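You operate a simulated robot arm through the tools that you are given. There is no shell and no other tool. Be economical: measure what you need, move in short steps, check, and stop when the job is done.

Carry out the task below with a simulated robot arm. There is one attempt and no reset: what you move stays moved.

JOB
Turn the right number dial to 3. Put the carton labelled "bolts" from the right bay of the roll shelf on the disc on the top of the wooden table. Turn the left number dial to 1. Take the 200 dotted roll from the top of the small table and put it on the board there. Close the sheet cabinet door. Put the white sleeve from the roll table on the strip table and the yellow sleeve on the yellow shelf of the coil rack. Open the roll cabinet drawer, take the red coil and put it in the roll drawer, then shut the drawer. The order is free.

Only the result counts: the job must be done as asked and must still hold three seconds after the hand-in. Knocking over, shifting, dropping, spilling or breaking anything else fails it. Flat cloth is picked up by pressing the open fingertips on it (5 to 10 N) and closing them slowly along it; thin cloth reads only 2 to 8 mm in the jaws.

ROBOT AND FRAMES
A 7-joint arm with a fingered hand on a trunk, on a base that drives. Base frame: it is fixed to the floor where the robot stands at the start and does not move with it; the origin is under the middle of the robot, x ahead of it, y to its left, z up. Units: m, degrees, N and s.
Its first joint turns from -166.0 to 166.0 degrees. Places, roughly: board (18x13x1 cm) [0.9, 1.7, 0.8]; carton [1.25, 0, 1.25]; disc [1, 3.5, 0.75]; dotted roll [1, 1.75, 1]; left number dial [0.9, 0.9, 0.9]; red coil [-3, 3.25, 0.75]; right number dial [0.9, 0, 0.9]; roll cabinet drawer [-4, 0.6, 0.6]; roll drawer inside [-4, 0.5, 0.5]; sheet cabinet door [-3.7, -1.4, 0.3]; sleeve [-4.25, 0.25, 0.75]; strip table [-4.4, -4.1, 0.8]; yellow shelf of the coil rack [0.8, -1.2, 0.4]. Payload 4 kg.
Tool frame: the origin (TCP) lies between the finger pads and is the grasp point; the fingertips stand 0.03 m ahead of it; z points along the fingers, y is the line along which they close. The gripper opens to 0.104 m. The gripper's body begins 0.035 m behind the TCP. The gripper is a hand of 4 fingers: y runs from the thumb to the fingers, the wrist lies at [-0.015, -0.113, -0.19] in the tool frame.
Orientation is that of the tool frame in the base frame, as [roll, pitch, yaw] about the fixed x, y, z axes, in that order (R = Rz(yaw) Ry(pitch) Rx(roll)). With the fingers straight down and the wrist toward the robot, the tool's x, y and z point along [0, 1, 0], [1, 0, 0] and [0, 0, -1] of the base frame.

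CONTROLS
- The arm moves only by the tool drive_tool. Its arguments are lists of equal length, an entry for each row: "linear": the shift along the tool's x, y, z in m, a list of three; "rot": the turn, a rotation vector about the tool's x, y, z in degrees, a list of three. In form: {"linear": [[dx, dy, dz], ...], "rot": [[wx, wy, wz], ...]}. A call has 1 to 8 rows; each row shifts and turns the commanded pose from where the row before left it, along the tool's axes as they then stand. Rows are played at 5 a second. More than 0.05 m and 8.6 degrees between two rows, and nothing of the call is played. Where a pose cannot be reached the arm comes as near as it can. A force on the tool above 40 N (or 10 N above the force at the start of the call, whichever is more), or a blocked arm, ends the call early, and 0.2 s more pass. In this call time passes only in rows, and 0.2 s behind the last. The reply holds the time, the measured pose of the TCP, the force on the tool along the base axes, the opening and the grip force, in the units named above and with some noise, with the torque about the TCP (base axes, N m) and any sound that the robot's microphone picked up, and new pictures: "views" is both (left out), scene, wrist or none.
- Cameras (640 x 400 px; columns grow to the right, rows downward): "scene" is now at [0.3211, 0.2152, 1.3015]; the picture's right is [0.18, -0.98, 0.00], its down [0.18, 0.03, -0.98] and it looks along [0.97, 0.18, 0.19] (base axes); focal length 214 px, centre (320, 200). "wrist" rides on the gripper at [0.061, -0.092, -0.13] in the tool frame; the picture's right is [-0.81, 0.27, -0.52], its down [-0.53, -0.71, 0.46] and it looks along [-0.24, 0.64, 0.72] (tool axes); focal length 275 px, centre (320, 200). There is no depth. A picture from a camera that has moved, and an enlarged one, comes with that camera's place and axes in the base frame and with its lens.
- drive_base(legs): drives the robot by 1 to 6 legs, each [ahead, left, turn to the left] in m, m and degrees, along the robot's own axes; the way and the turn of a leg run together, so that a leg with both is an arc; at most 1.5 m and 180 degrees a leg. The arm and the cameras ride along, it lands a little off, and it stops where it bumps. It gives what a move gives, and a new picture of the scene camera.
- curl_fingers(index, middle, ring, thumb_bend, thumb_turn): sets how far each is bent, from 0 (flat) to 100 (curled in); at 30 the hand is open as for a grip, at 70 the pads meet at the TCP. One left out holds its place. A second passes; each finger stops where it meets its share of the squeeze, and holds until it gets a number again. It is the only way to open and close the hand. It gives what a move gives, with no picture; readings hold the bend of each and the force on the fingers (four entries, about 0 where the hand has none), thumb and palm. thumb_turn goes from beside the hand (0) to across from the fingers (100), as for a grip.
- head_to(pan, tilt): turns the head with the scene camera to pan (to the left, within 143 degrees either way) and tilt (down, from -29 to 69), counted from straight ahead of the robot. It gives what a move gives, and a new picture of the scene camera.
- enlarge(camera, box): a new picture of the part [left, top, right, bottom] of that camera's present view, enlarged. No time passes.
- finish_job(): hands the job in; it is judged then, once.

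Work in short steps. Places have to be worked out from the pictures, the camera data and where the tool is seen: move nearer, look again, correct. Check each grasp and each placing, and mend what went wrong. You have 217 turns and 260 pictures in all, those below and enlarged ones among them. Open the gripper and draw the arm clear of the work before you hand the job in, unless the task says otherwise; then end with one line.

The tools are called after ">>>" as a command line: name --argument value ..., lists and objects as JSON in quotes. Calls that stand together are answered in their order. drive_tool: Moves the arm, as the interface text tells. Its arguments: {"type":"object","properties":{"linear":{"type":"array","items":{"type":"array","items":{"type":"number"}}},"rot":{"type":"array","items":{"type":"array","items":{"type":"number"}}},"views":{"type":"string","enum":["both","scene","wrist","none"]}},"required":["linear","rot"]} The other tools are called the same way: curl_fingers (index, middle, ring, thumb_bend, thumb_turn) moves the fingers one by one; drive_base (legs) drives the base; head_to (pan, tilt) turns the head that bears the scene camera; enlarge (camera, box) takes an enlarged picture of a part of a camera's view; finish_job () hands the job in.

At the start:

```text
t: 0.0
tcp_pos: [0.5061, 0.1628, 1.5138]
orientation: [-179.9, 0.1, 90.0]
contact_force: [-0.3, 0.1, 0.7]
ft_torque: [0.0, 0.01, -0.03]
grip_width: 0.1034
gripper_force: 0.1
shape: jaw
bend: [30.0, 30.0, 30.0, 30.0, 98.0]
finger forces: [0.0, 0.0, 0.0, 0.0, 0.1, 0.1]
robot x, y, heading: [-0.0021, 0.002, -0.0]
head pan, tilt: [10.4, -10.8]
```

scene: 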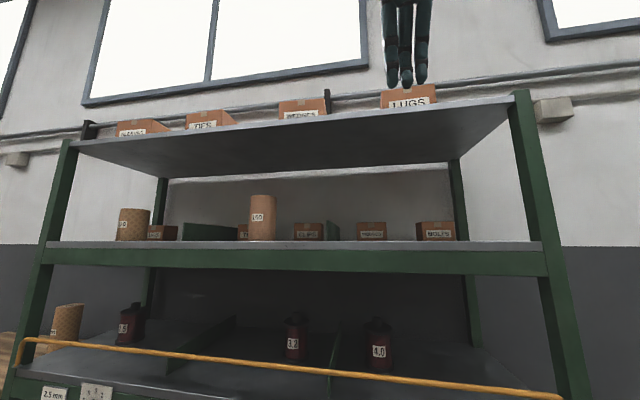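
wrist: 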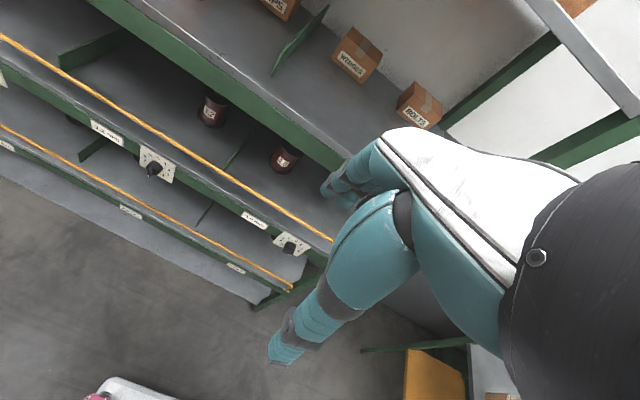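

The shelf is ahead, with the dials at its lower front. I tilt the head down to see the dials.

>>> head_to --pan 10 --tilt 30

```text
t: 1.1
tcp_pos: [0.5067, 0.1634, 1.5132]
orientation: [180.0, 0.0, 90.1]
contact_force: [-0.5, -0.2, 1.0]
ft_torque: [0.0, 0.0, 0.0]
grip_width: 0.1035
gripper_force: 0.0
shape: jaw
bend: [30.0, 30.0, 30.0, 30.0, 98.0]
finger forces: [0.0, 0.0, 0.0, 0.0, 0.0, 0.0]
robot x, y, heading: [-0.0004, -0.0012, -0.2]
head pan, tilt: [10.0, 30.0]
camera scene: at [0.3278, 0.2159, 1.2369], right [0.17, -0.98, 0.0], down [-0.49, -0.09, -0.87], along [0.85, 0.15, -0.5], focal length 214 px, centre (320, 200)
```

scene: 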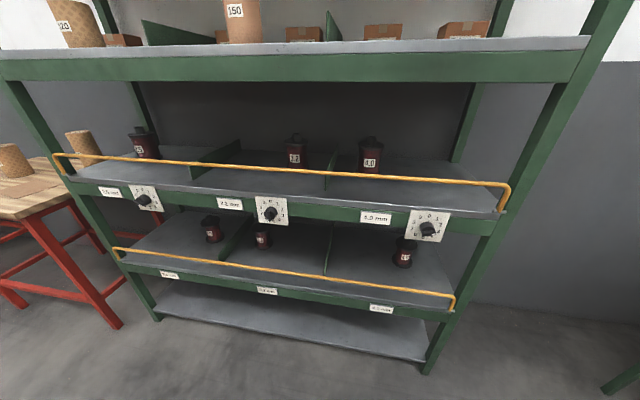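

Three dials are visible. I zoom in on each.

>>> enlarge --camera "scene" --box '[390, 200, 470, 250]'

>>> enlarge --camera "scene" --box '[105, 170, 185, 220]'

```text
8.00 times, centred on (430, 225) of scene
camera zoom: at [0.3278, 0.2159, 1.2369], right [0.17, -0.98, 0.0], down [-0.49, -0.09, -0.87], along [0.85, 0.15, -0.5], focal length 1716 px, centre (-560, 0)
```

zoom: 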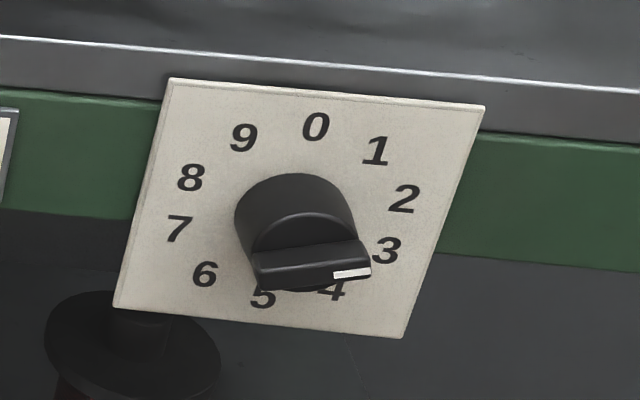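

```text
8.00 times, centred on (145, 195) of scene
camera zoom: at [0.3278, 0.2159, 1.2369], right [0.17, -0.98, 0.0], down [-0.49, -0.09, -0.87], along [0.85, 0.15, -0.5], focal length 1716 px, centre (1720, 240)
```

zoom: 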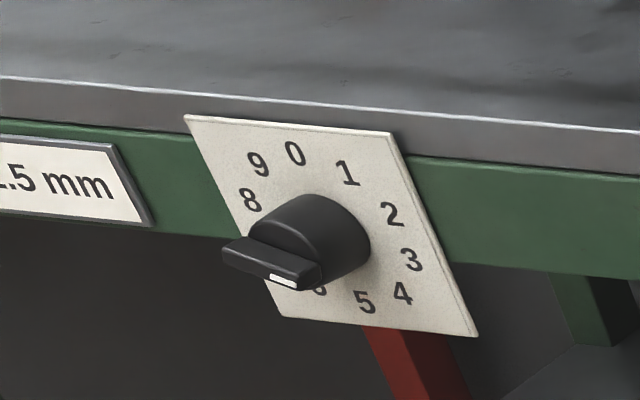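

Judging from the dial skew, the right dial points to 2 and the left to 3; right knob sits at about (0.87, 0, 0.855). I rotate the hand to point forward while sliding in y.

>>> drive_tool --linear '[[-0.02, 0, 0], [-0.02, 0, 0], [-0.02, 0, 0], [-0.02, 0, 0], [-0.02, 0, 0], [-0.02, 0, 0], [-0.02, 0, 0], [-0.025, 0, 0]]' --rot '[[-8.5, 0, 0], [-8.5, 0, 0], [-8.5, 0, 0], [-8.5, 0, 0], [-8.5, 0, 0], [-8.5, 0, 0], [-8.5, 0, 0], [-8.5, 0, 0]]' --views "none"

>>> drive_tool --linear '[[0, 0, 0], [0, 0, 0], [0, 0, 0], [0, -0.05, 0], [0, -0.05, 0], [0, -0.05, 0], [0, -0.05, 0], [0, -0.05, 0]]' --rot '[[-8.5, 0, 0], [-8.5, 0, 0], [-5, 0, 0], [0, 0, 0], [0, 0, 0], [0, 0, 0], [0, 0, 0], [0, 0, 0]]' --views "both"

```text
t: 2.9
tcp_pos: [0.506, -0.0024, 1.5132]
orientation: [111.9, 0.0, 89.9]
contact_force: [-0.1, -0.7, -0.3]
ft_torque: [0.0, 0.01, -0.03]
grip_width: 0.1039
gripper_force: 0.0
shape: jaw
bend: [30.0, 30.0, 30.0, 30.0, 98.0]
finger forces: [0.1, 0.0, 0.0, 0.0, 0.0, 0.0]
robot x, y, heading: [-0.0024, 0.0007, -0.3]
head pan, tilt: [10.0, 30.0]
```

```text
t: 4.7
tcp_pos: [0.5383, 0.0661, 1.4116]
orientation: [90.0, 0.0, 89.9]
contact_force: [-0.4, 0.5, 1.1]
ft_torque: [0.0, 0.02, -0.03]
grip_width: 0.1039
gripper_force: 0.1
shape: jaw
bend: [30.0, 30.0, 30.0, 30.0, 98.0]
finger forces: [0.1, 0.0, 0.1, 0.1, 0.1, 0.0]
out of reach, approached as far as the arm can: row 5, 6, 7, 8
robot x, y, heading: [-0.0075, 0.0025, 0.1]
head pan, tilt: [10.0, 30.0]
camera scene: at [0.3277, 0.2157, 1.2369], right [0.17, -0.98, 0.0], down [-0.49, -0.09, -0.87], along [0.85, 0.15, -0.5], focal length 214 px, centre (320, 200)
camera wrist: at [0.4073, 0.1278, 1.3204], right [-0.52, -0.81, 0.27], down [0.45, -0.53, -0.71], along [0.72, -0.25, 0.64], focal length 275 px, centre (320, 200)
```

scene: 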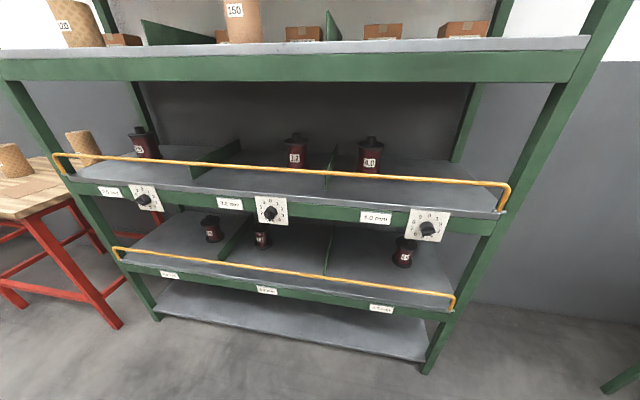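
wrist: 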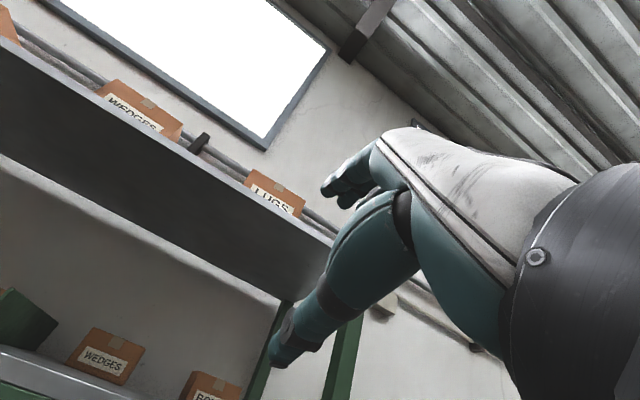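

The folded arm is at a reach limit; I go forward 0.15 m first, then down, keeping the fingertips short of the shelf.

>>> drive_tool --linear '[[0, 0, 0.05], [0, 0, 0.05], [-0.02, 0, 0.05], [-0.025, -0.04, 0.02], [-0.025, -0.05, 0], [0, -0.05, 0], [0, -0.05, 0], [0, -0.05, 0]]' --rot '[[0, 0, 0], [0, 0, 0], [0, 0, 0], [0, 0, 0], [0, 0, 0], [0, 0, 0], [0, 0, 0], [0, 0, 0]]' --views "none"

```text
refused: row 3 steps farther than a row can; nothing moved
```

Same plan with smaller rows.

>>> drive_tool --linear '[[0, 0, 0.05], [0, 0, 0.05], [-0.02, 0, 0.045], [-0.025, -0.035, 0.02], [-0.025, -0.04, 0], [0, -0.05, 0], [0, -0.05, 0], [0, -0.05, 0]]' --rot '[[0, 0, 0], [0, 0, 0], [0, 0, 0], [0, 0, 0], [0, 0, 0], [0, 0, 0], [0, 0, 0], [0, 0, 0]]' --views "none"

```text
t: 6.5
tcp_pos: [0.7482, 0.0129, 1.2047]
orientation: [89.8, -0.1, 89.9]
contact_force: [-1.0, 1.1, 0.1]
ft_torque: [0.03, 0.02, -0.03]
grip_width: 0.1039
gripper_force: 0.0
shape: jaw
bend: [30.0, 30.0, 30.0, 30.0, 98.0]
finger forces: [0.1, 0.0, 0.0, 0.1, 0.0, 0.0]
out of reach, approached as far as the arm can: row 6, 7, 8
robot x, y, heading: [0.0037, 0.0007, 0.1]
head pan, tilt: [10.0, 30.0]
```

Still going down; I continue to lower while watching reach.

>>> drive_tool --linear '[[0, -0.05, 0], [0, -0.05, 0], [0, -0.05, 0], [0, -0.05, 0]]' --rot '[[0, 0, 0], [0, 0, 0], [0, 0, 0], [0, 0, 0]]' --views "both"

```text
t: 7.5
tcp_pos: [0.7645, 0.0098, 1.1171]
orientation: [96.4, -1.6, 89.2]
contact_force: [0.1, 2.7, 0.4]
ft_torque: [0.03, 0.04, -0.07]
grip_width: 0.1041
gripper_force: 0.1
shape: jaw
bend: [30.0, 30.0, 30.0, 30.0, 97.0]
finger forces: [0.0, 0.1, 0.0, 0.0, 0.1, 0.0]
out of reach, approached as far as the arm can: row 1, 2, 3, 4
robot x, y, heading: [0.0021, 0.0003, 0.1]
head pan, tilt: [10.0, 30.0]
camera scene: at [0.327, 0.217, 1.2369], right [0.17, -0.98, 0.0], down [-0.49, -0.09, -0.87], along [0.85, 0.15, -0.5], focal length 214 px, centre (320, 200)
camera wrist: at [0.6251, 0.075, 1.0425], right [-0.5, -0.81, 0.31], down [0.37, -0.52, -0.77], along [0.79, -0.27, 0.55], focal length 275 px, centre (320, 200)
```

scene: 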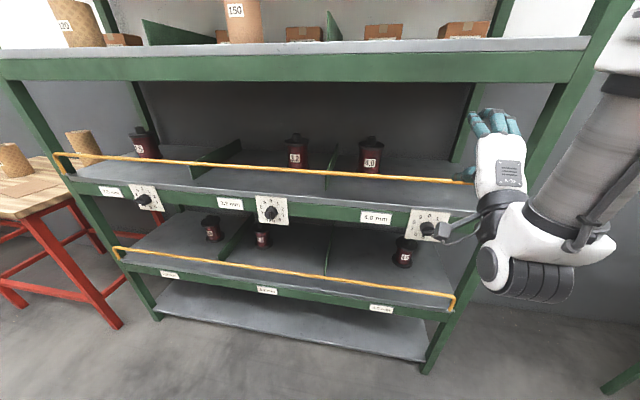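
wrist: 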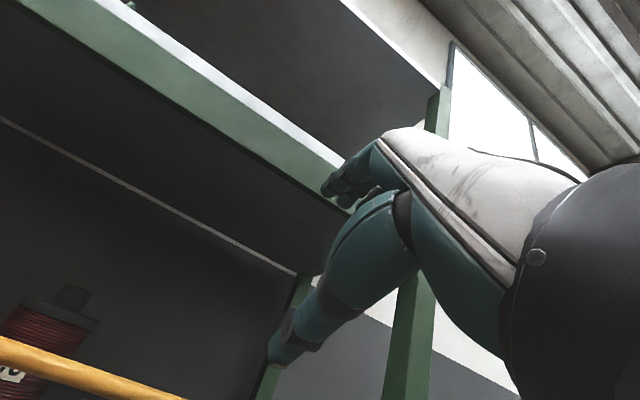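

The palm-up posture is awkward this low; I roll the hand about its axis so the wrist goes round the right side to the top.

>>> drive_tool --linear '[[0, 0.03, -0.03], [0, 0.03, -0.03], [0, 0, 0], [0, 0, 0], [0, 0, 0], [0, 0, 0], [0, 0, 0], [0, 0, 0]]' --rot '[[-3, 0, 0], [-3, 0, 0], [0, 0, -8.5], [0, 0, -8.5], [0, 0, -8.5], [0, 0, -8.5], [0, 0, -8.5], [0, 0, -8.5]]' --views "none"

>>> drive_tool --linear '[[0, 0, 0], [0, 0, 0], [0, 0, 0], [0, 0, 0], [0, 0, 0], [0, 0, 0], [0, 0, 0], [0, 0, 0]]' --rot '[[0, 0, -8.5], [0, 0, -8.5], [0, 0, -8.5], [0, 0, -8.5], [0, 0, -8.5], [0, 0, -8.5], [0, 0, -8.5], [0, 0, -8.5]]' --views "both"

```text
t: 9.3
tcp_pos: [0.7522, 0.0358, 1.1913]
orientation: [80.5, 50.8, 82.7]
contact_force: [-0.1, 0.7, 0.0]
ft_torque: [0.02, 0.03, -0.05]
grip_width: 0.1042
gripper_force: 0.1
shape: jaw
bend: [30.0, 30.0, 30.0, 30.0, 97.0]
finger forces: [0.0, 0.1, 0.0, 0.0, 0.0, 0.0]
out of reach, approached as far as the arm can: row 1, 2, 3, 4, 5, 7
robot x, y, heading: [-0.0019, -0.0001, -0.2]
head pan, tilt: [10.0, 30.0]
```

```text
t: 11.1
tcp_pos: [0.7518, 0.0364, 1.1924]
orientation: [-77.7, 60.3, -79.2]
contact_force: [-0.1, -0.7, -0.6]
ft_torque: [0.03, 0.03, 0.01]
grip_width: 0.1041
gripper_force: 0.1
shape: jaw
bend: [30.0, 30.0, 30.0, 30.0, 97.0]
finger forces: [0.1, 0.0, 0.0, 0.0, 0.1, 0.1]
robot x, y, heading: [0.0001, -0.0005, 0.0]
head pan, tilt: [10.0, 30.0]
camera scene: at [0.3279, 0.2158, 1.2368], right [0.17, -0.98, 0.0], down [-0.49, -0.09, -0.87], along [0.85, 0.15, -0.5], focal length 214 px, centre (320, 200)
camera wrist: at [0.6225, -0.0744, 1.17], right [-0.57, 0.63, 0.52], down [0.37, -0.36, 0.86], along [0.73, 0.68, -0.02], focal length 275 px, centre (320, 200)
```

scene: 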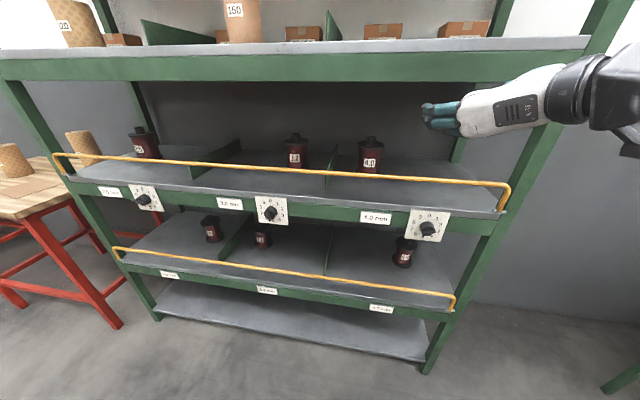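
wrist: 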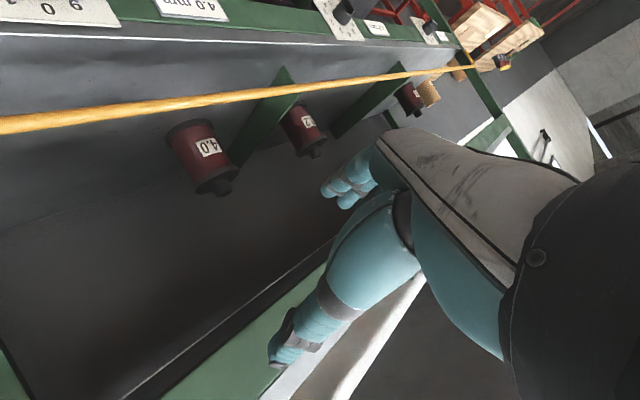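

The hand rolls freely with the wrist to the right. I roll on so the wrist is above, then descend.

>>> drive_tool --linear '[[0, 0, 0], [0, 0, 0], [0, 0, 0], [0, 0, 0], [0, 0, 0], [0, 0, 0], [0, 0, 0], [0, 0, 0]]' --rot '[[0, 0, -8.5], [0, 0, -8.5], [0, 0, -8.5], [0, 0, -8.5], [0, 0, -8.5], [0, 0, -8.5], [0, 0, -8.5], [0, 0, -8.5]]' --views "none"

```text
t: 12.9
tcp_pos: [0.752, 0.0345, 1.1914]
orientation: [-84.0, -7.0, -90.7]
contact_force: [0.1, -0.2, -0.1]
ft_torque: [-0.02, 0.05, 0.01]
grip_width: 0.104
gripper_force: 0.1
shape: jaw
bend: [30.0, 30.0, 30.0, 30.0, 97.0]
finger forces: [0.0, 0.1, 0.1, 0.0, 0.0, 0.0]
robot x, y, heading: [0.0007, 0.0028, -0.2]
head pan, tilt: [10.0, 30.0]
```

Now I level the tool and descend 0.3 m in front of the dial.

>>> drive_tool --linear '[[0, 0, 0], [0, 0.05, 0], [0, 0.05, 0], [0, 0.05, 0], [0, 0.05, 0], [0, 0.05, 0], [0, 0.03, 0]]' --rot '[[-6, 0, 0], [0, 0, 0], [0, 0, 0], [0, 0, 0], [0, 0, 0], [0, 0, 0], [0, 0, 0]]' --views "both"

```text
t: 14.1
tcp_pos: [0.7494, 0.0327, 1.0258]
orientation: [-90.7, 7.9, -89.3]
contact_force: [0.6, 0.0, 0.0]
ft_torque: [0.0, -0.04, -0.04]
grip_width: 0.1036
gripper_force: 0.1
shape: jaw
bend: [30.0, 30.0, 30.0, 30.0, 97.0]
finger forces: [0.0, 0.0, 0.0, 0.1, 0.0, 0.0]
robot x, y, heading: [-0.0001, -0.0046, -0.1]
head pan, tilt: [10.0, 30.0]
stopped in row 6: the arm was blocked; the commanded pose is now the measured one
camera scene: at [0.2956, 0.2585, 1.2139], right [0.72, -0.7, 0.0], down [-0.49, -0.51, -0.7], along [0.49, 0.51, -0.71], focal length 214 px, centre (320, 200)
camera wrist: at [0.6203, -0.0423, 1.1098], right [-0.53, 0.83, -0.16], down [0.46, 0.44, 0.77], along [0.71, 0.34, -0.61], focal length 275 px, centre (320, 200)
```

scene: 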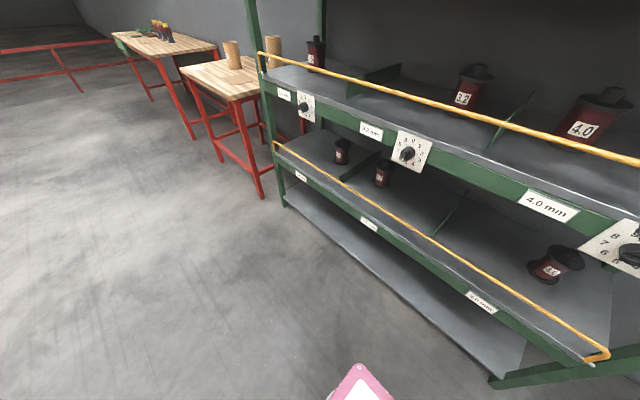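
wrist: 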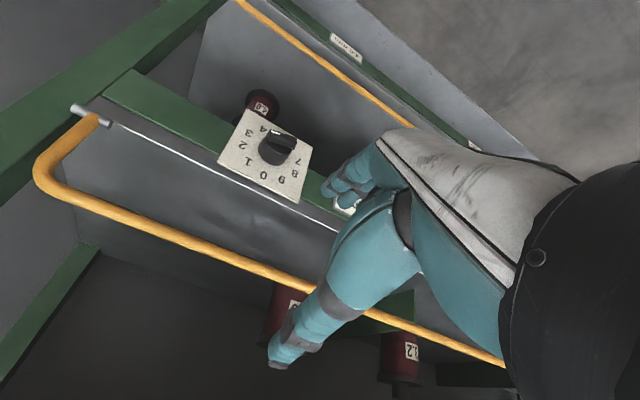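

The arm pushed against the head, so that posture (wrist on top) is bad. I zoom in on the dial from here before backing off.

>>> enlarge --camera "wrist" --box '[210, 100, 322, 210]'

>>> drive_tool --linear '[[0, -0.05, 0], [0, -0.05, 0], [0, -0.05, 0]]' --rot '[[0, 0, 0], [0, 0, 0], [0, 0, 0]]' --views "none"

```text
3.64 times, centred on (266, 155) of wrist
camera zoom: at [0.6203, -0.0423, 1.1098], right [-0.53, 0.83, -0.16], down [0.46, 0.44, 0.77], along [0.71, 0.34, -0.61], focal length 1001 px, centre (516, 364)
```

zoom: 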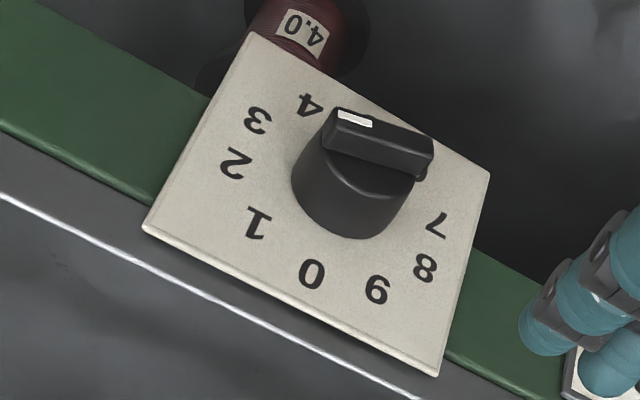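

```text
t: 15.1
tcp_pos: [0.7627, -0.1514, 1.1712]
orientation: [-90.9, 6.8, -108.7]
contact_force: [0.5, 0.0, -0.7]
ft_torque: [0.01, -0.02, 0.02]
grip_width: 0.104
gripper_force: 0.0
shape: jaw
bend: [30.0, 30.0, 30.0, 30.0, 98.0]
finger forces: [0.0, 0.0, 0.0, 0.1, 0.1, 0.0]
robot x, y, heading: [-0.0006, -0.0015, -0.1]
head pan, tilt: [10.0, 30.0]
stopped in row 3: the arm was blocked; the commanded pose is now the measured one
```

The dial reads 2. The arm got blocked again while lifting; look at the state.

>>> head_to --pan -15 --tilt 20

```text
t: 16.0
tcp_pos: [0.763, -0.152, 1.1713]
orientation: [-90.9, 6.8, -108.7]
contact_force: [0.1, -0.4, 0.8]
ft_torque: [-0.02, 0.01, -0.02]
grip_width: 0.1039
gripper_force: 0.1
shape: jaw
bend: [30.0, 30.0, 30.0, 30.0, 98.0]
finger forces: [0.0, 0.0, 0.0, 0.1, 0.1, 0.1]
robot x, y, heading: [0.0001, -0.0016, -0.3]
head pan, tilt: [-15.0, 20.0]
camera scene: at [0.3285, 0.1764, 1.2529], right [-0.26, -0.97, 0.0], down [-0.33, 0.09, -0.94], along [0.91, -0.24, -0.34], focal length 214 px, centre (320, 200)
```

scene: 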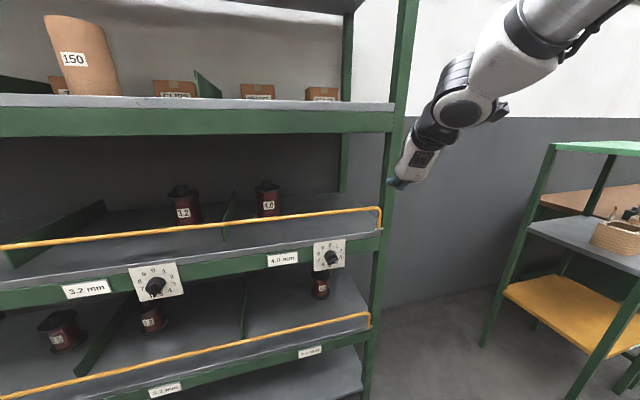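

The head stands front-left of the arm, so targets to the robot's right are easier. I shift the base left 0.35 m with the arm as it is.

>>> drive_base --legs '[[-0.05, 0.35, 0]]'

```text
t: 18.3
tcp_pos: [0.7133, 0.2001, 1.1711]
orientation: [-90.9, 6.8, -108.5]
contact_force: [0.8, -0.7, 0.9]
ft_torque: [-0.02, -0.03, -0.01]
grip_width: 0.104
gripper_force: 0.1
shape: jaw
bend: [30.0, 30.0, 30.0, 30.0, 98.0]
finger forces: [0.0, 0.0, 0.0, 0.0, 0.0, 0.0]
robot x, y, heading: [-0.0506, 0.3496, 0.2]
head pan, tilt: [-15.0, 20.0]
camera scene: at [0.2786, 0.5275, 1.2529], right [-0.26, -0.97, 0.0], down [-0.33, 0.09, -0.94], along [0.91, -0.24, -0.34], focal length 214 px, centre (320, 200)
```

scene: 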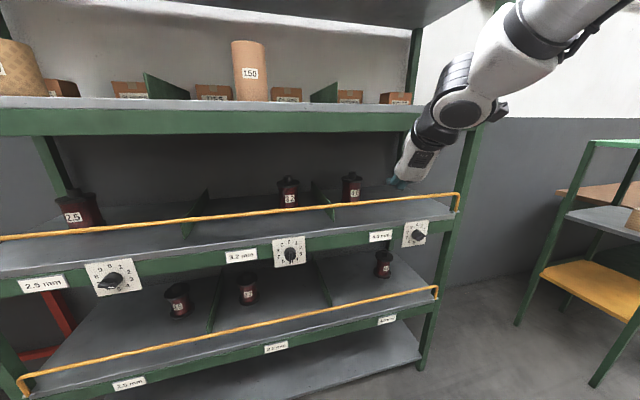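

Clear view; knob re-estimated at (0.87,-0.005,0.853). I square the tool, move right 0.2 m, then down.

>>> drive_tool --linear '[[0, 0, 0], [0, 0, 0], [0, 0, 0], [0.05, 0, 0], [0.05, 0, 0], [0.05, 0, 0], [0.05, 0, 0], [0, 0.05, 0]]' --rot '[[0, -6.2, 0], [0, -6.2, 0], [0, -6.2, 0], [0, 0, 0], [0, 0, 0], [0, 0, 0], [0, 0, 0], [0, 0, 0]]' --views "none"

>>> drive_tool --linear '[[0, 0.05, 0], [0, 0.05, 0], [0, 0.05, 0], [0, 0.05, 0]]' --rot '[[0, 0, 0], [0, 0, 0], [0, 0, 0], [0, 0, 0]]' --views "both"

```text
t: 20.1
tcp_pos: [0.7149, 0.0056, 1.0958]
orientation: [-88.7, 6.8, -90.0]
contact_force: [-0.7, -0.1, 0.0]
ft_torque: [0.0, -0.04, 0.1]
grip_width: 0.1041
gripper_force: 0.0
shape: jaw
bend: [30.0, 30.0, 30.0, 30.0, 98.0]
finger forces: [0.1, 0.1, 0.0, 0.1, 0.0, 0.0]
robot x, y, heading: [-0.0511, 0.3529, 0.2]
head pan, tilt: [-15.0, 20.0]
```

```text
t: 21.1
tcp_pos: [0.7192, 0.0176, 0.9328]
orientation: [-89.0, 7.2, -89.5]
contact_force: [-0.7, 0.5, -0.5]
ft_torque: [-0.02, -0.01, -0.02]
grip_width: 0.1039
gripper_force: 0.0
shape: jaw
bend: [30.0, 30.0, 30.0, 30.0, 98.0]
finger forces: [0.0, 0.0, 0.0, 0.1, 0.0, 0.0]
out of reach, approached as far as the arm can: row 4
robot x, y, heading: [-0.0481, 0.3493, 0.0]
head pan, tilt: [-15.0, 20.0]
camera scene: at [0.2785, 0.5277, 1.2529], right [-0.26, -0.97, 0.0], down [-0.33, 0.09, -0.94], along [0.91, -0.24, -0.34], focal length 214 px, centre (320, 200)
camera wrist: at [0.5881, -0.0552, 1.0142], right [-0.52, 0.84, -0.18], down [0.44, 0.44, 0.78], along [0.73, 0.33, -0.59], focal length 275 px, centre (320, 200)
```

scene: 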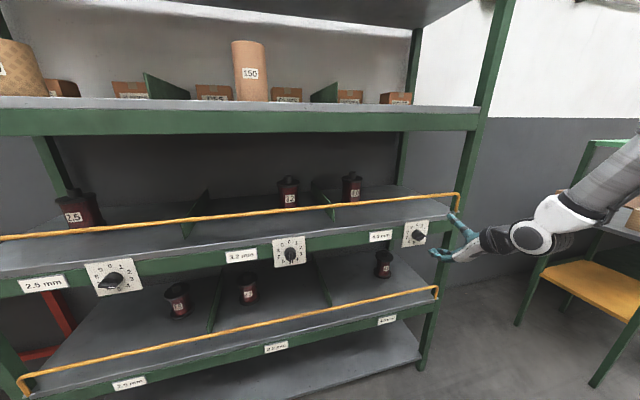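
wrist: 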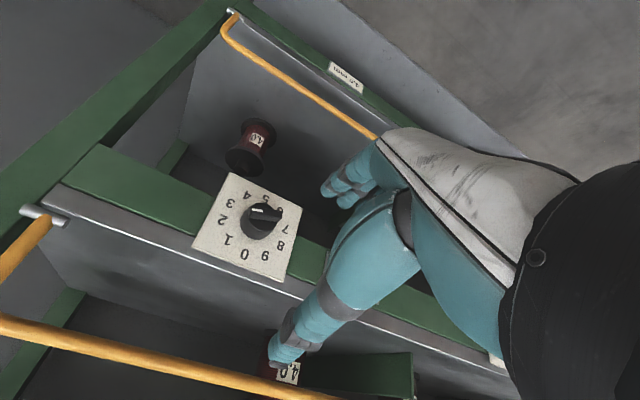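

Reachable posture, only slightly too high. I tilt the tool 16° downward and try to go lower.

>>> drive_tool --linear '[[0, 0, 0], [0, 0, 0], [0.01, 0.035, 0.01], [0.01, 0.035, 0.01], [0, 0.01, 0.002]]' --rot '[[-8, 0, 0], [-8, 0, 0], [0, 0, 0], [0, 0, 0], [0, 0, 0]]' --views "wrist"

```text
t: 22.3
tcp_pos: [0.7224, -0.0016, 0.8558]
orientation: [-104.8, 7.1, -89.7]
contact_force: [-0.7, -0.3, 0.2]
ft_torque: [0.01, -0.01, 0.02]
grip_width: 0.104
gripper_force: 0.1
shape: jaw
bend: [30.0, 30.0, 30.0, 30.0, 98.0]
finger forces: [0.0, 0.0, 0.1, 0.0, 0.0, 0.0]
out of reach, approached as far as the arm can: row 5
robot x, y, heading: [-0.0498, 0.3506, 0.1]
head pan, tilt: [-15.0, 20.0]
camera wrist: at [0.6195, -0.0765, 0.9707], right [-0.57, 0.82, -0.03], down [0.62, 0.46, 0.63], along [0.53, 0.34, -0.77], focal length 275 px, centre (320, 200)
```

wrist: 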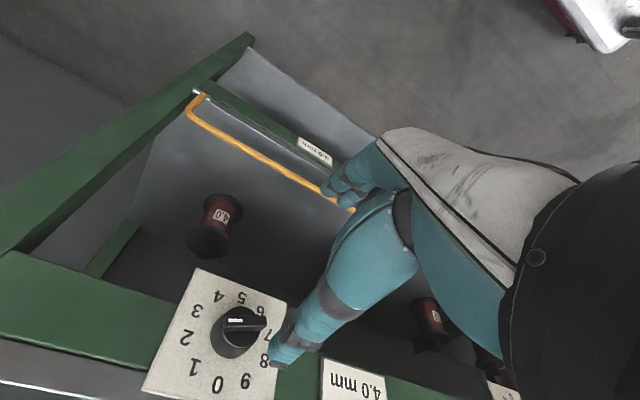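

Now at knob height. I roll -17° about the dial axis so the fingers close across the bar, and look.

>>> drive_tool --linear '[[0, 0, 0], [0, 0, 0], [0, -0.014, 0.048]]' --rot '[[0, 2.35, -8.15], [0, 2.35, -8.15], [0, 0, 0]]' --views "both"

```text
t: 23.1
tcp_pos: [0.7721, -0.0597, 0.952]
orientation: [-104.8, -9.4, -91.2]
contact_force: [0.3, -0.4, 1.1]
ft_torque: [0.01, 0.07, 0.04]
grip_width: 0.104
gripper_force: 0.0
shape: jaw
bend: [30.0, 30.0, 30.0, 30.0, 98.0]
finger forces: [0.0, 0.0, 0.1, 0.0, 0.1, 0.0]
out of reach, approached as far as the arm can: row 1, 2
robot x, y, heading: [-0.0487, 0.3564, 0.3]
head pan, tilt: [-15.0, 20.0]
camera scene: at [0.2786, 0.5277, 1.2529], right [-0.26, -0.97, 0.0], down [-0.33, 0.09, -0.94], along [0.91, -0.24, -0.34], focal length 214 px, centre (320, 200)
camera wrist: at [0.6684, -0.0968, 1.0826], right [-0.55, 0.79, -0.26], down [0.64, 0.61, 0.48], along [0.54, 0.1, -0.84], focal length 275 px, centre (320, 200)
```

scene: 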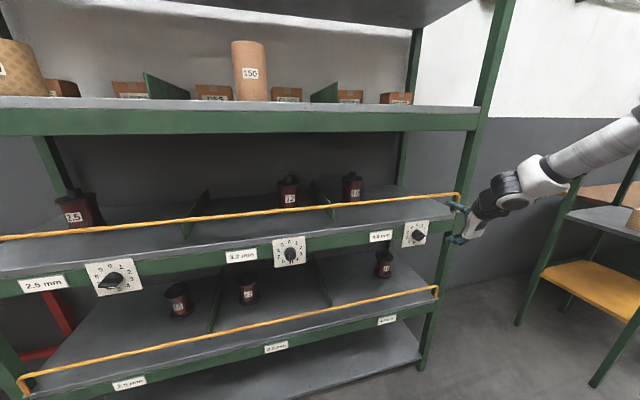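
wrist: 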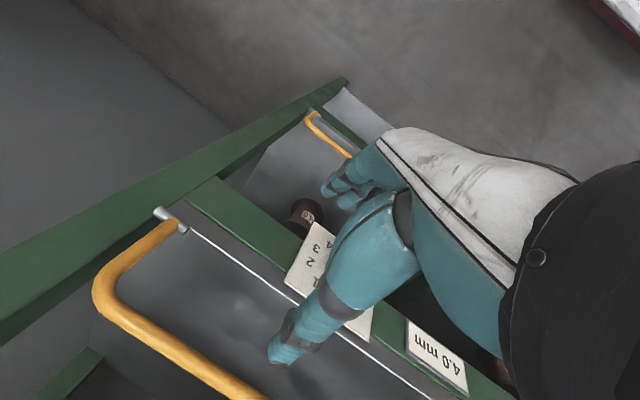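

Wrist-over-left is out of reach; wrist-to-the-right was comfortable. I'll instead grip the knob along the bar with the wrist to the right: roll +68°.

>>> drive_tool --linear '[[0, 0, -0.02], [0, 0, 0], [0, 0, 0], [0, 0, 0], [0, 0, 0], [0, 0, 0], [0, 0, 0], [0, 0, 0]]' --rot '[[0, -2.3, 8.2], [0, -2.3, 8.2], [0, -2.3, 8.2], [0, -2.3, 8.2], [0, -2.3, 8.2], [0, -2.3, 8.2], [0, -2.3, 8.2], [0, -2.3, 8.2]]' --views "both"

```text
t: 24.9
tcp_pos: [0.752, -0.0253, 0.9914]
orientation: [-105.6, 57.6, -90.9]
contact_force: [-0.2, 0.4, -0.8]
ft_torque: [0.0, -0.01, 0.0]
grip_width: 0.1039
gripper_force: 0.1
shape: jaw
bend: [30.0, 30.0, 30.0, 30.0, 98.0]
finger forces: [0.0, 0.0, 0.1, 0.0, 0.0, 0.0]
out of reach, approached as far as the arm can: row 7, 8
robot x, y, heading: [-0.0498, 0.3512, 0.5]
head pan, tilt: [-15.0, 20.0]
camera scene: at [0.2786, 0.5273, 1.2529], right [-0.26, -0.97, 0.0], down [-0.33, 0.09, -0.94], along [0.91, -0.24, -0.34], focal length 214 px, centre (320, 200)
camera wrist: at [0.6496, -0.1599, 1.006], right [-0.56, 0.55, 0.62], down [0.63, -0.2, 0.75], along [0.54, 0.81, -0.23], focal length 275 px, centre (320, 200)
```

scene: 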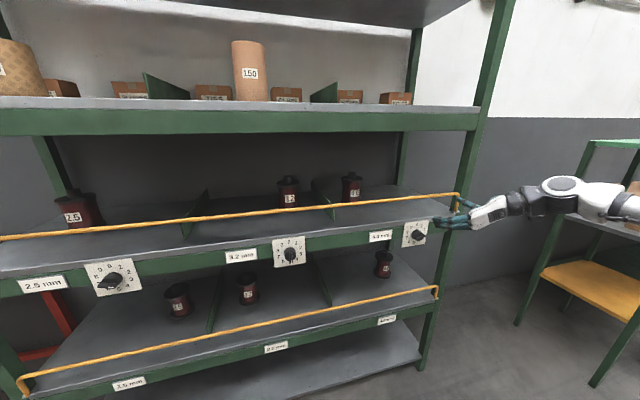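
wrist: 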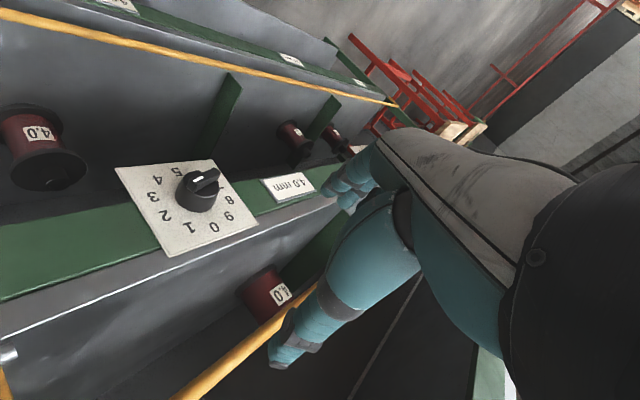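

I move the base back right by 0.2 m, then level the tool and go to knob height.

>>> drive_base --legs '[[0, -0.2, 0]]'

>>> drive_tool --linear '[[0, 0, 0], [0, 0, 0], [0, 0, 0], [0, 0, 0], [0, 0.04, 0], [0, 0.04, 0], [0, 0.04, 0], [0, 0.04, 0]]' --rot '[[7.4, 0, 0], [7.4, 0, 0], [0, 0, 7], [0, 0, 7], [0, 0, 0], [0, 0, 0], [0, 0, 0], [0, 0, 0]]' --views "both"

```text
t: 26.5
tcp_pos: [0.7539, -0.2237, 0.9901]
orientation: [-105.5, 57.5, -90.7]
contact_force: [0.1, -0.1, -0.2]
ft_torque: [0.03, -0.01, 0.02]
grip_width: 0.104
gripper_force: 0.0
shape: jaw
bend: [30.0, 30.0, 30.0, 30.0, 98.0]
finger forces: [0.0, 0.0, 0.0, 0.1, 0.0, 0.1]
robot x, y, heading: [-0.0504, 0.1495, 0.2]
head pan, tilt: [-15.0, 20.0]
camera scene: at [0.2788, 0.3276, 1.2529], right [-0.26, -0.97, 0.0], down [-0.33, 0.09, -0.94], along [0.91, -0.24, -0.34], focal length 214 px, centre (320, 200)
```

scene: 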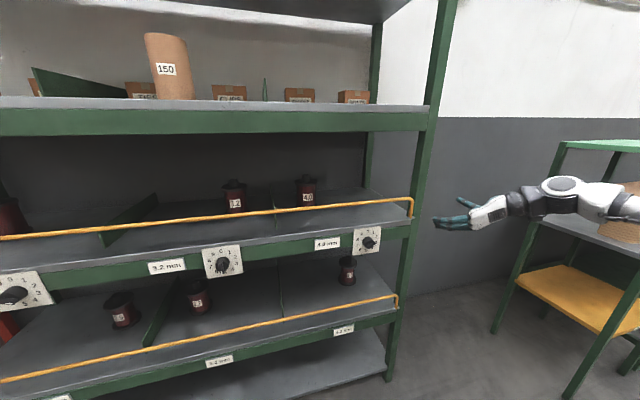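

```text
t: 28.3
tcp_pos: [0.7537, -0.0612, 0.9592]
orientation: [-91.2, 71.5, -91.2]
contact_force: [-0.2, 0.1, -0.2]
ft_torque: [-0.01, 0.0, -0.01]
grip_width: 0.104
gripper_force: 0.1
shape: jaw
bend: [30.0, 30.0, 30.0, 30.0, 98.0]
finger forces: [0.0, 0.0, 0.1, 0.1, 0.0, 0.0]
out of reach, approached as far as the arm can: row 4
robot x, y, heading: [-0.0521, 0.1509, -0.1]
head pan, tilt: [-15.0, 20.0]
camera scene: at [0.2789, 0.3272, 1.2529], right [-0.26, -0.97, 0.0], down [-0.33, 0.09, -0.94], along [0.91, -0.24, -0.34], focal length 214 px, centre (320, 200)
camera wrist: at [0.6224, -0.1668, 0.9316], right [-0.51, 0.52, 0.68], down [0.46, -0.51, 0.73], along [0.73, 0.69, 0.02], focal length 275 px, centre (320, 200)
```

scene: 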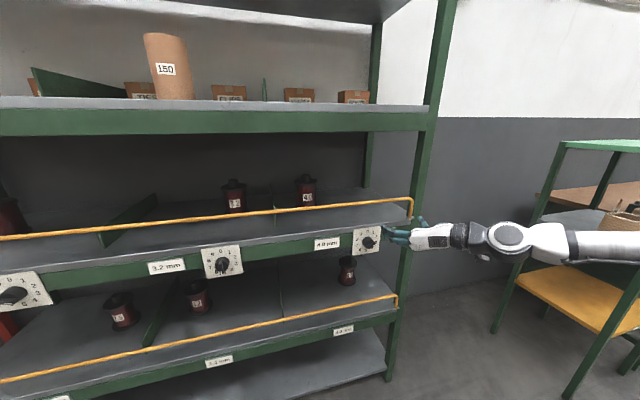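
wrist: 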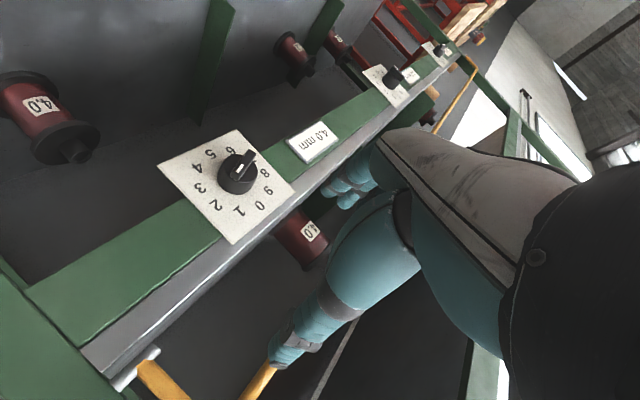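

Level and aligned. I move to just in front of the knob centre.

>>> drive_tool --linear '[[0.027, 0.03, 0], [0.026, 0.029, 0], [0.026, 0.029, 0], [0, 0, 0]]' --rot '[[0, 0, 0], [0, 0, 0], [0, 0, 0], [0, 0, 0]]' --views "both"

```text
t: 29.3
tcp_pos: [0.7537, -0.0025, 0.8552]
orientation: [-91.1, 71.4, -91.2]
contact_force: [0.5, -0.2, 0.5]
ft_torque: [0.02, 0.0, 0.01]
grip_width: 0.1041
gripper_force: 0.1
shape: jaw
bend: [30.0, 30.0, 30.0, 30.0, 98.0]
finger forces: [0.0, 0.0, 0.0, 0.1, 0.0, 0.1]
robot x, y, heading: [-0.051, 0.1477, 0.3]
head pan, tilt: [-15.0, 20.0]
camera scene: at [0.2788, 0.3276, 1.2529], right [-0.26, -0.97, 0.0], down [-0.33, 0.09, -0.94], along [0.91, -0.24, -0.34], focal length 214 px, centre (320, 200)
camera wrist: at [0.6221, -0.1083, 0.8286], right [-0.51, 0.52, 0.68], down [0.46, -0.51, 0.73], along [0.73, 0.69, 0.02], focal length 275 px, centre (320, 200)
```

scene: 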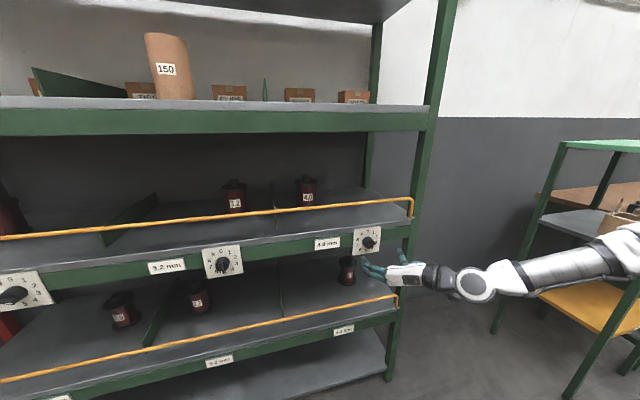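
wrist: 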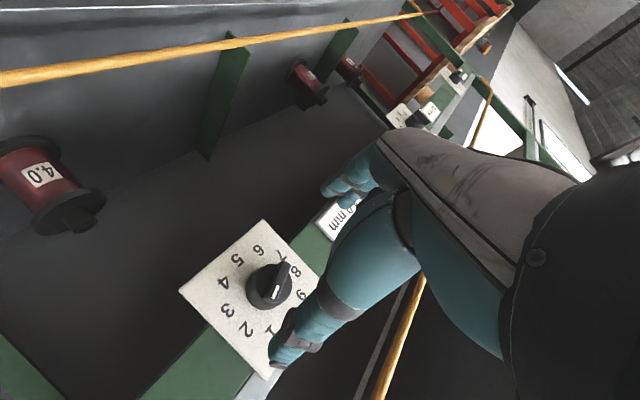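

Knob estimated at y≈-0.005, z≈0.858, matching the TCP. Advance 0.065 m.

>>> drive_tool --linear '[[-0.003, -0.002, 0.025], [0, 0, 0.02], [0, 0, 0.02], [0, 0, 0]]' --rot '[[0, 0, 0], [0, 0, 0], [0, 0, 0], [0, 0, 0]]' --views "both"

```text
t: 30.3
tcp_pos: [0.8186, -0.0038, 0.8601]
orientation: [-91.0, 71.4, -91.1]
contact_force: [0.4, 0.0, 0.2]
ft_torque: [-0.03, 0.01, -0.04]
grip_width: 0.1039
gripper_force: 0.1
shape: jaw
bend: [30.0, 30.0, 30.0, 30.0, 98.0]
finger forces: [0.0, 0.0, 0.1, 0.0, 0.1, 0.0]
robot x, y, heading: [-0.0459, 0.1543, 0.4]
head pan, tilt: [-15.0, 20.0]
camera scene: at [0.2789, 0.3276, 1.2529], right [-0.26, -0.97, 0.0], down [-0.33, 0.09, -0.94], along [0.91, -0.24, -0.34], focal length 214 px, centre (320, 200)
camera wrist: at [0.6882, -0.1101, 0.8321], right [-0.51, 0.52, 0.68], down [0.46, -0.51, 0.73], along [0.73, 0.69, 0.02], focal length 275 px, centre (320, 200)
```

scene: 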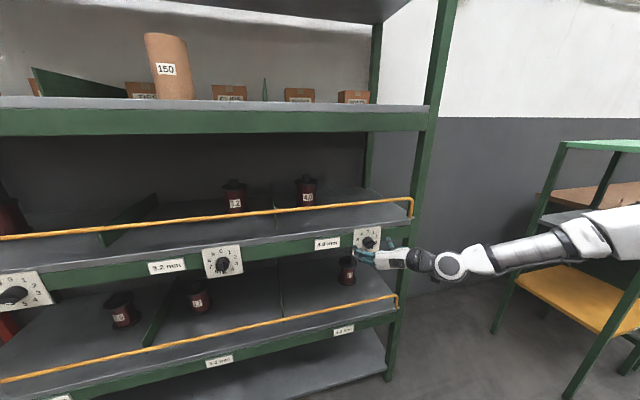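
wrist: 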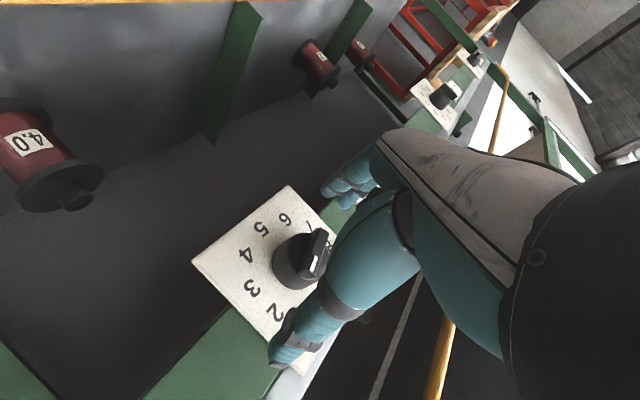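

Bar is at about (0.853, 0.005, 0.863). Advance a little more and shift slightly.

>>> drive_tool --linear '[[-0.004, 0.005, 0.01], [0, 0, 0.015], [0, 0, 0]]' --rot '[[0, 0, 0], [0, 0, 0], [0, 0, 0]]' --views "both"

>>> enlarge --camera "scene" --box '[340, 210, 420, 260]'

```text
t: 31.1
tcp_pos: [0.8449, 0.0016, 0.8607]
orientation: [-91.4, 71.4, -91.5]
contact_force: [0.6, -0.5, 0.8]
ft_torque: [0.0, 0.0, -0.02]
grip_width: 0.1043
gripper_force: 0.0
shape: jaw
bend: [30.0, 30.0, 30.0, 30.0, 98.0]
finger forces: [0.0, 0.0, 0.1, 0.1, 0.0, 0.1]
robot x, y, heading: [-0.0494, 0.147, 0.6]
head pan, tilt: [-15.0, 20.0]
camera scene: at [0.2789, 0.3276, 1.2529], right [-0.26, -0.97, 0.0], down [-0.33, 0.09, -0.94], along [0.91, -0.24, -0.34], focal length 214 px, centre (320, 200)
camera wrist: at [0.7134, -0.104, 0.8337], right [-0.51, 0.52, 0.68], down [0.46, -0.51, 0.73], along [0.73, 0.69, 0.02], focal length 275 px, centre (320, 200)
```

scene: 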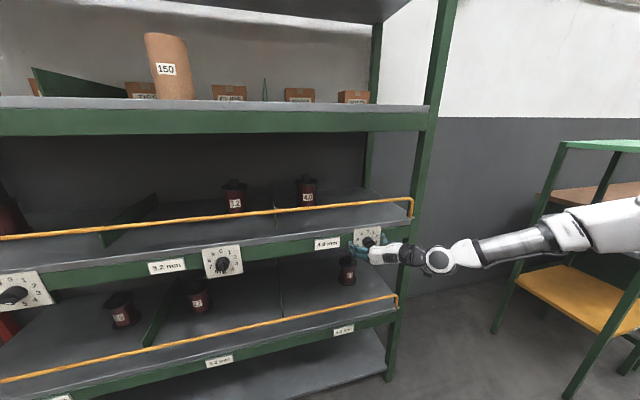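
wrist: 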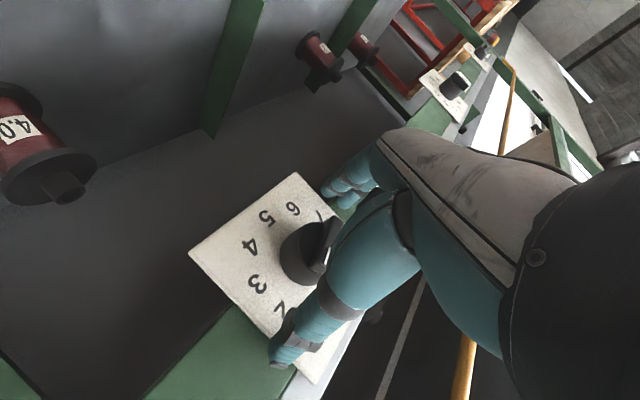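

```text
8.00 times, centred on (380, 235) of scene
camera zoom: at [0.2789, 0.3276, 1.2529], right [-0.26, -0.97, 0.0], down [-0.33, 0.09, -0.94], along [0.91, -0.24, -0.34], focal length 1716 px, centre (-160, -80)
```

zoom: 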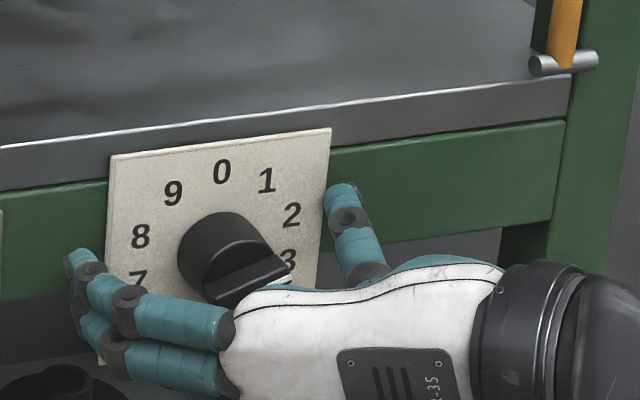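

The hand straddles the knob well. Close the fingers on it.

>>> curl_fingers --index 60 --middle 60 --ring 60 --thumb_bend 60

>>> enlarge --camera "scene" --box '[340, 210, 420, 260]'

```text
t: 32.0
tcp_pos: [0.8416, 0.0052, 0.8583]
orientation: [-92.7, 71.5, -92.4]
contact_force: [-9.5, 3.9, -0.6]
ft_torque: [-0.03, 0.15, 0.44]
grip_width: 0.0376
gripper_force: 10.6
shape: fingers
bend: [58.0, 44.0, 60.0, 55.0, 97.0]
finger forces: [5.1, 10.3, 0.0, 0.0, 5.4, 0.0]
robot x, y, heading: [-0.0514, 0.1496, 0.1]
head pan, tilt: [-15.0, 20.0]
stopped: the force on the tool passed its limit at 41 N (the readings are from after the stop); the commanded pose is now the measured one
```

```text
8.00 times, centred on (380, 235) of scene
camera zoom: at [0.2781, 0.3279, 1.253], right [-0.26, -0.97, 0.0], down [-0.33, 0.09, -0.94], along [0.91, -0.24, -0.34], focal length 1716 px, centre (-160, -80)
```

zoom: 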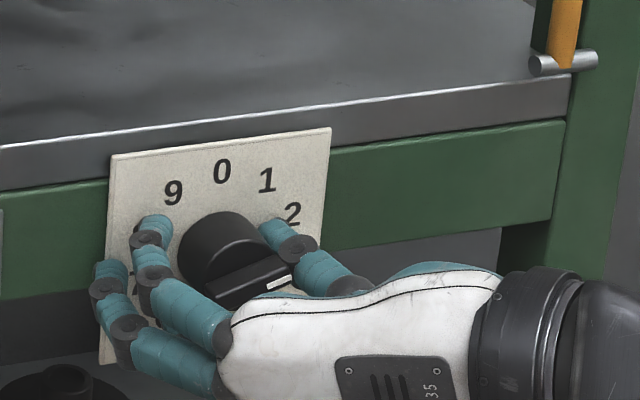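

Gripped. Rotate +36° about the tool axis (clockwise).

>>> drive_tool --linear '[[0, 0, 0], [0, 0, 0], [0, 0, 0], [0, 0, 0], [0, 0, 0]]' --rot '[[0, 0, 7.2], [0, 0, 7.2], [0, 0, 7.2], [0, 0, 7.2], [0, 0, 7.2]]' --views "none"

>>> enlarge --camera "scene" --box '[340, 210, 420, 260]'

```text
t: 33.2
tcp_pos: [0.842, 0.0042, 0.8588]
orientation: [92.3, 72.5, 92.4]
contact_force: [-17.1, 9.0, -14.0]
ft_torque: [-0.73, 0.24, 0.96]
grip_width: 0.0321
gripper_force: 16.9
shape: fingers
bend: [61.0, 41.0, 60.0, 55.0, 97.0]
finger forces: [6.3, 22.7, 0.0, 0.0, 4.7, 0.0]
robot x, y, heading: [-0.0508, 0.1504, 0.3]
head pan, tilt: [-15.0, 20.0]
```

```text
8.00 times, centred on (380, 235) of scene
camera zoom: at [0.2784, 0.328, 1.2529], right [-0.26, -0.97, 0.0], down [-0.33, 0.09, -0.94], along [0.91, -0.24, -0.34], focal length 1716 px, centre (-160, -80)
```

zoom: 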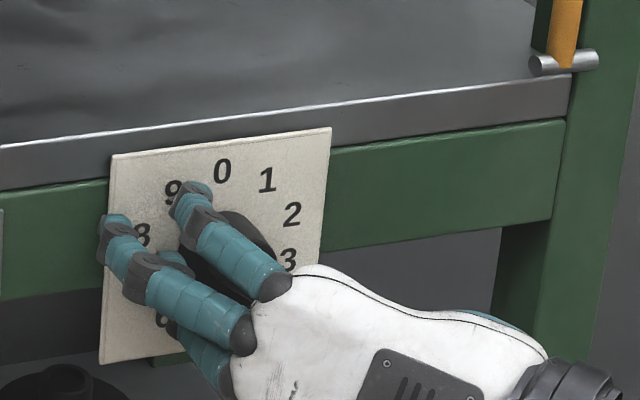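

Turned 36°. Open and retreat slightly to check the dial.

>>> curl_fingers --index 30 --middle 30 --ring 30 --thumb_bend 30

>>> drive_tool --linear '[[0, 0, -0.04], [0, 0, -0.04]]' --rot '[[0, 0, 0], [0, 0, 0]]' --views "none"

>>> enlarge --camera "scene" --box '[340, 210, 420, 260]'

```text
t: 34.2
tcp_pos: [0.8424, 0.0031, 0.8604]
orientation: [92.0, 72.6, 92.0]
contact_force: [-0.5, -0.1, 0.8]
ft_torque: [-0.02, 0.02, 0.01]
grip_width: 0.1027
gripper_force: 0.1
shape: fingers
bend: [30.0, 30.0, 30.0, 30.0, 97.0]
finger forces: [0.0, 0.1, 0.1, 0.1, 0.1, 0.0]
robot x, y, heading: [-0.0513, 0.1529, 0.2]
head pan, tilt: [-15.0, 20.0]
```

```text
t: 34.8
tcp_pos: [0.7612, 0.0036, 0.86]
orientation: [92.3, 72.6, 92.4]
contact_force: [-0.5, 0.4, -0.9]
ft_torque: [0.04, 0.01, 0.01]
grip_width: 0.1026
gripper_force: 0.0
shape: fingers
bend: [30.0, 30.0, 30.0, 30.0, 97.0]
finger forces: [0.0, 0.0, 0.1, 0.0, 0.0, 0.0]
robot x, y, heading: [-0.0493, 0.1528, 0.3]
head pan, tilt: [-15.0, 20.0]
```

```text
8.00 times, centred on (380, 235) of scene
camera zoom: at [0.2784, 0.328, 1.2529], right [-0.26, -0.97, 0.0], down [-0.33, 0.09, -0.94], along [0.91, -0.24, -0.34], focal length 1716 px, centre (-160, -80)
```

zoom: 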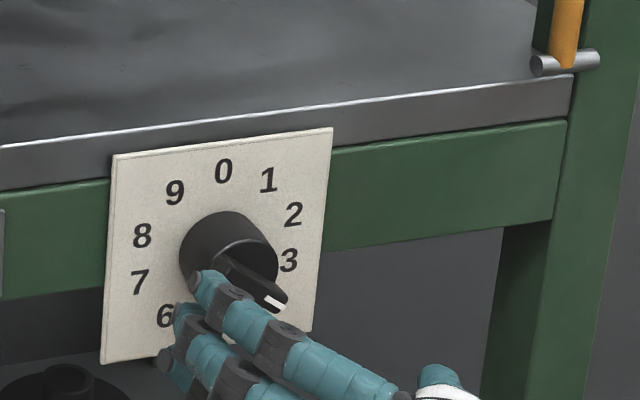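

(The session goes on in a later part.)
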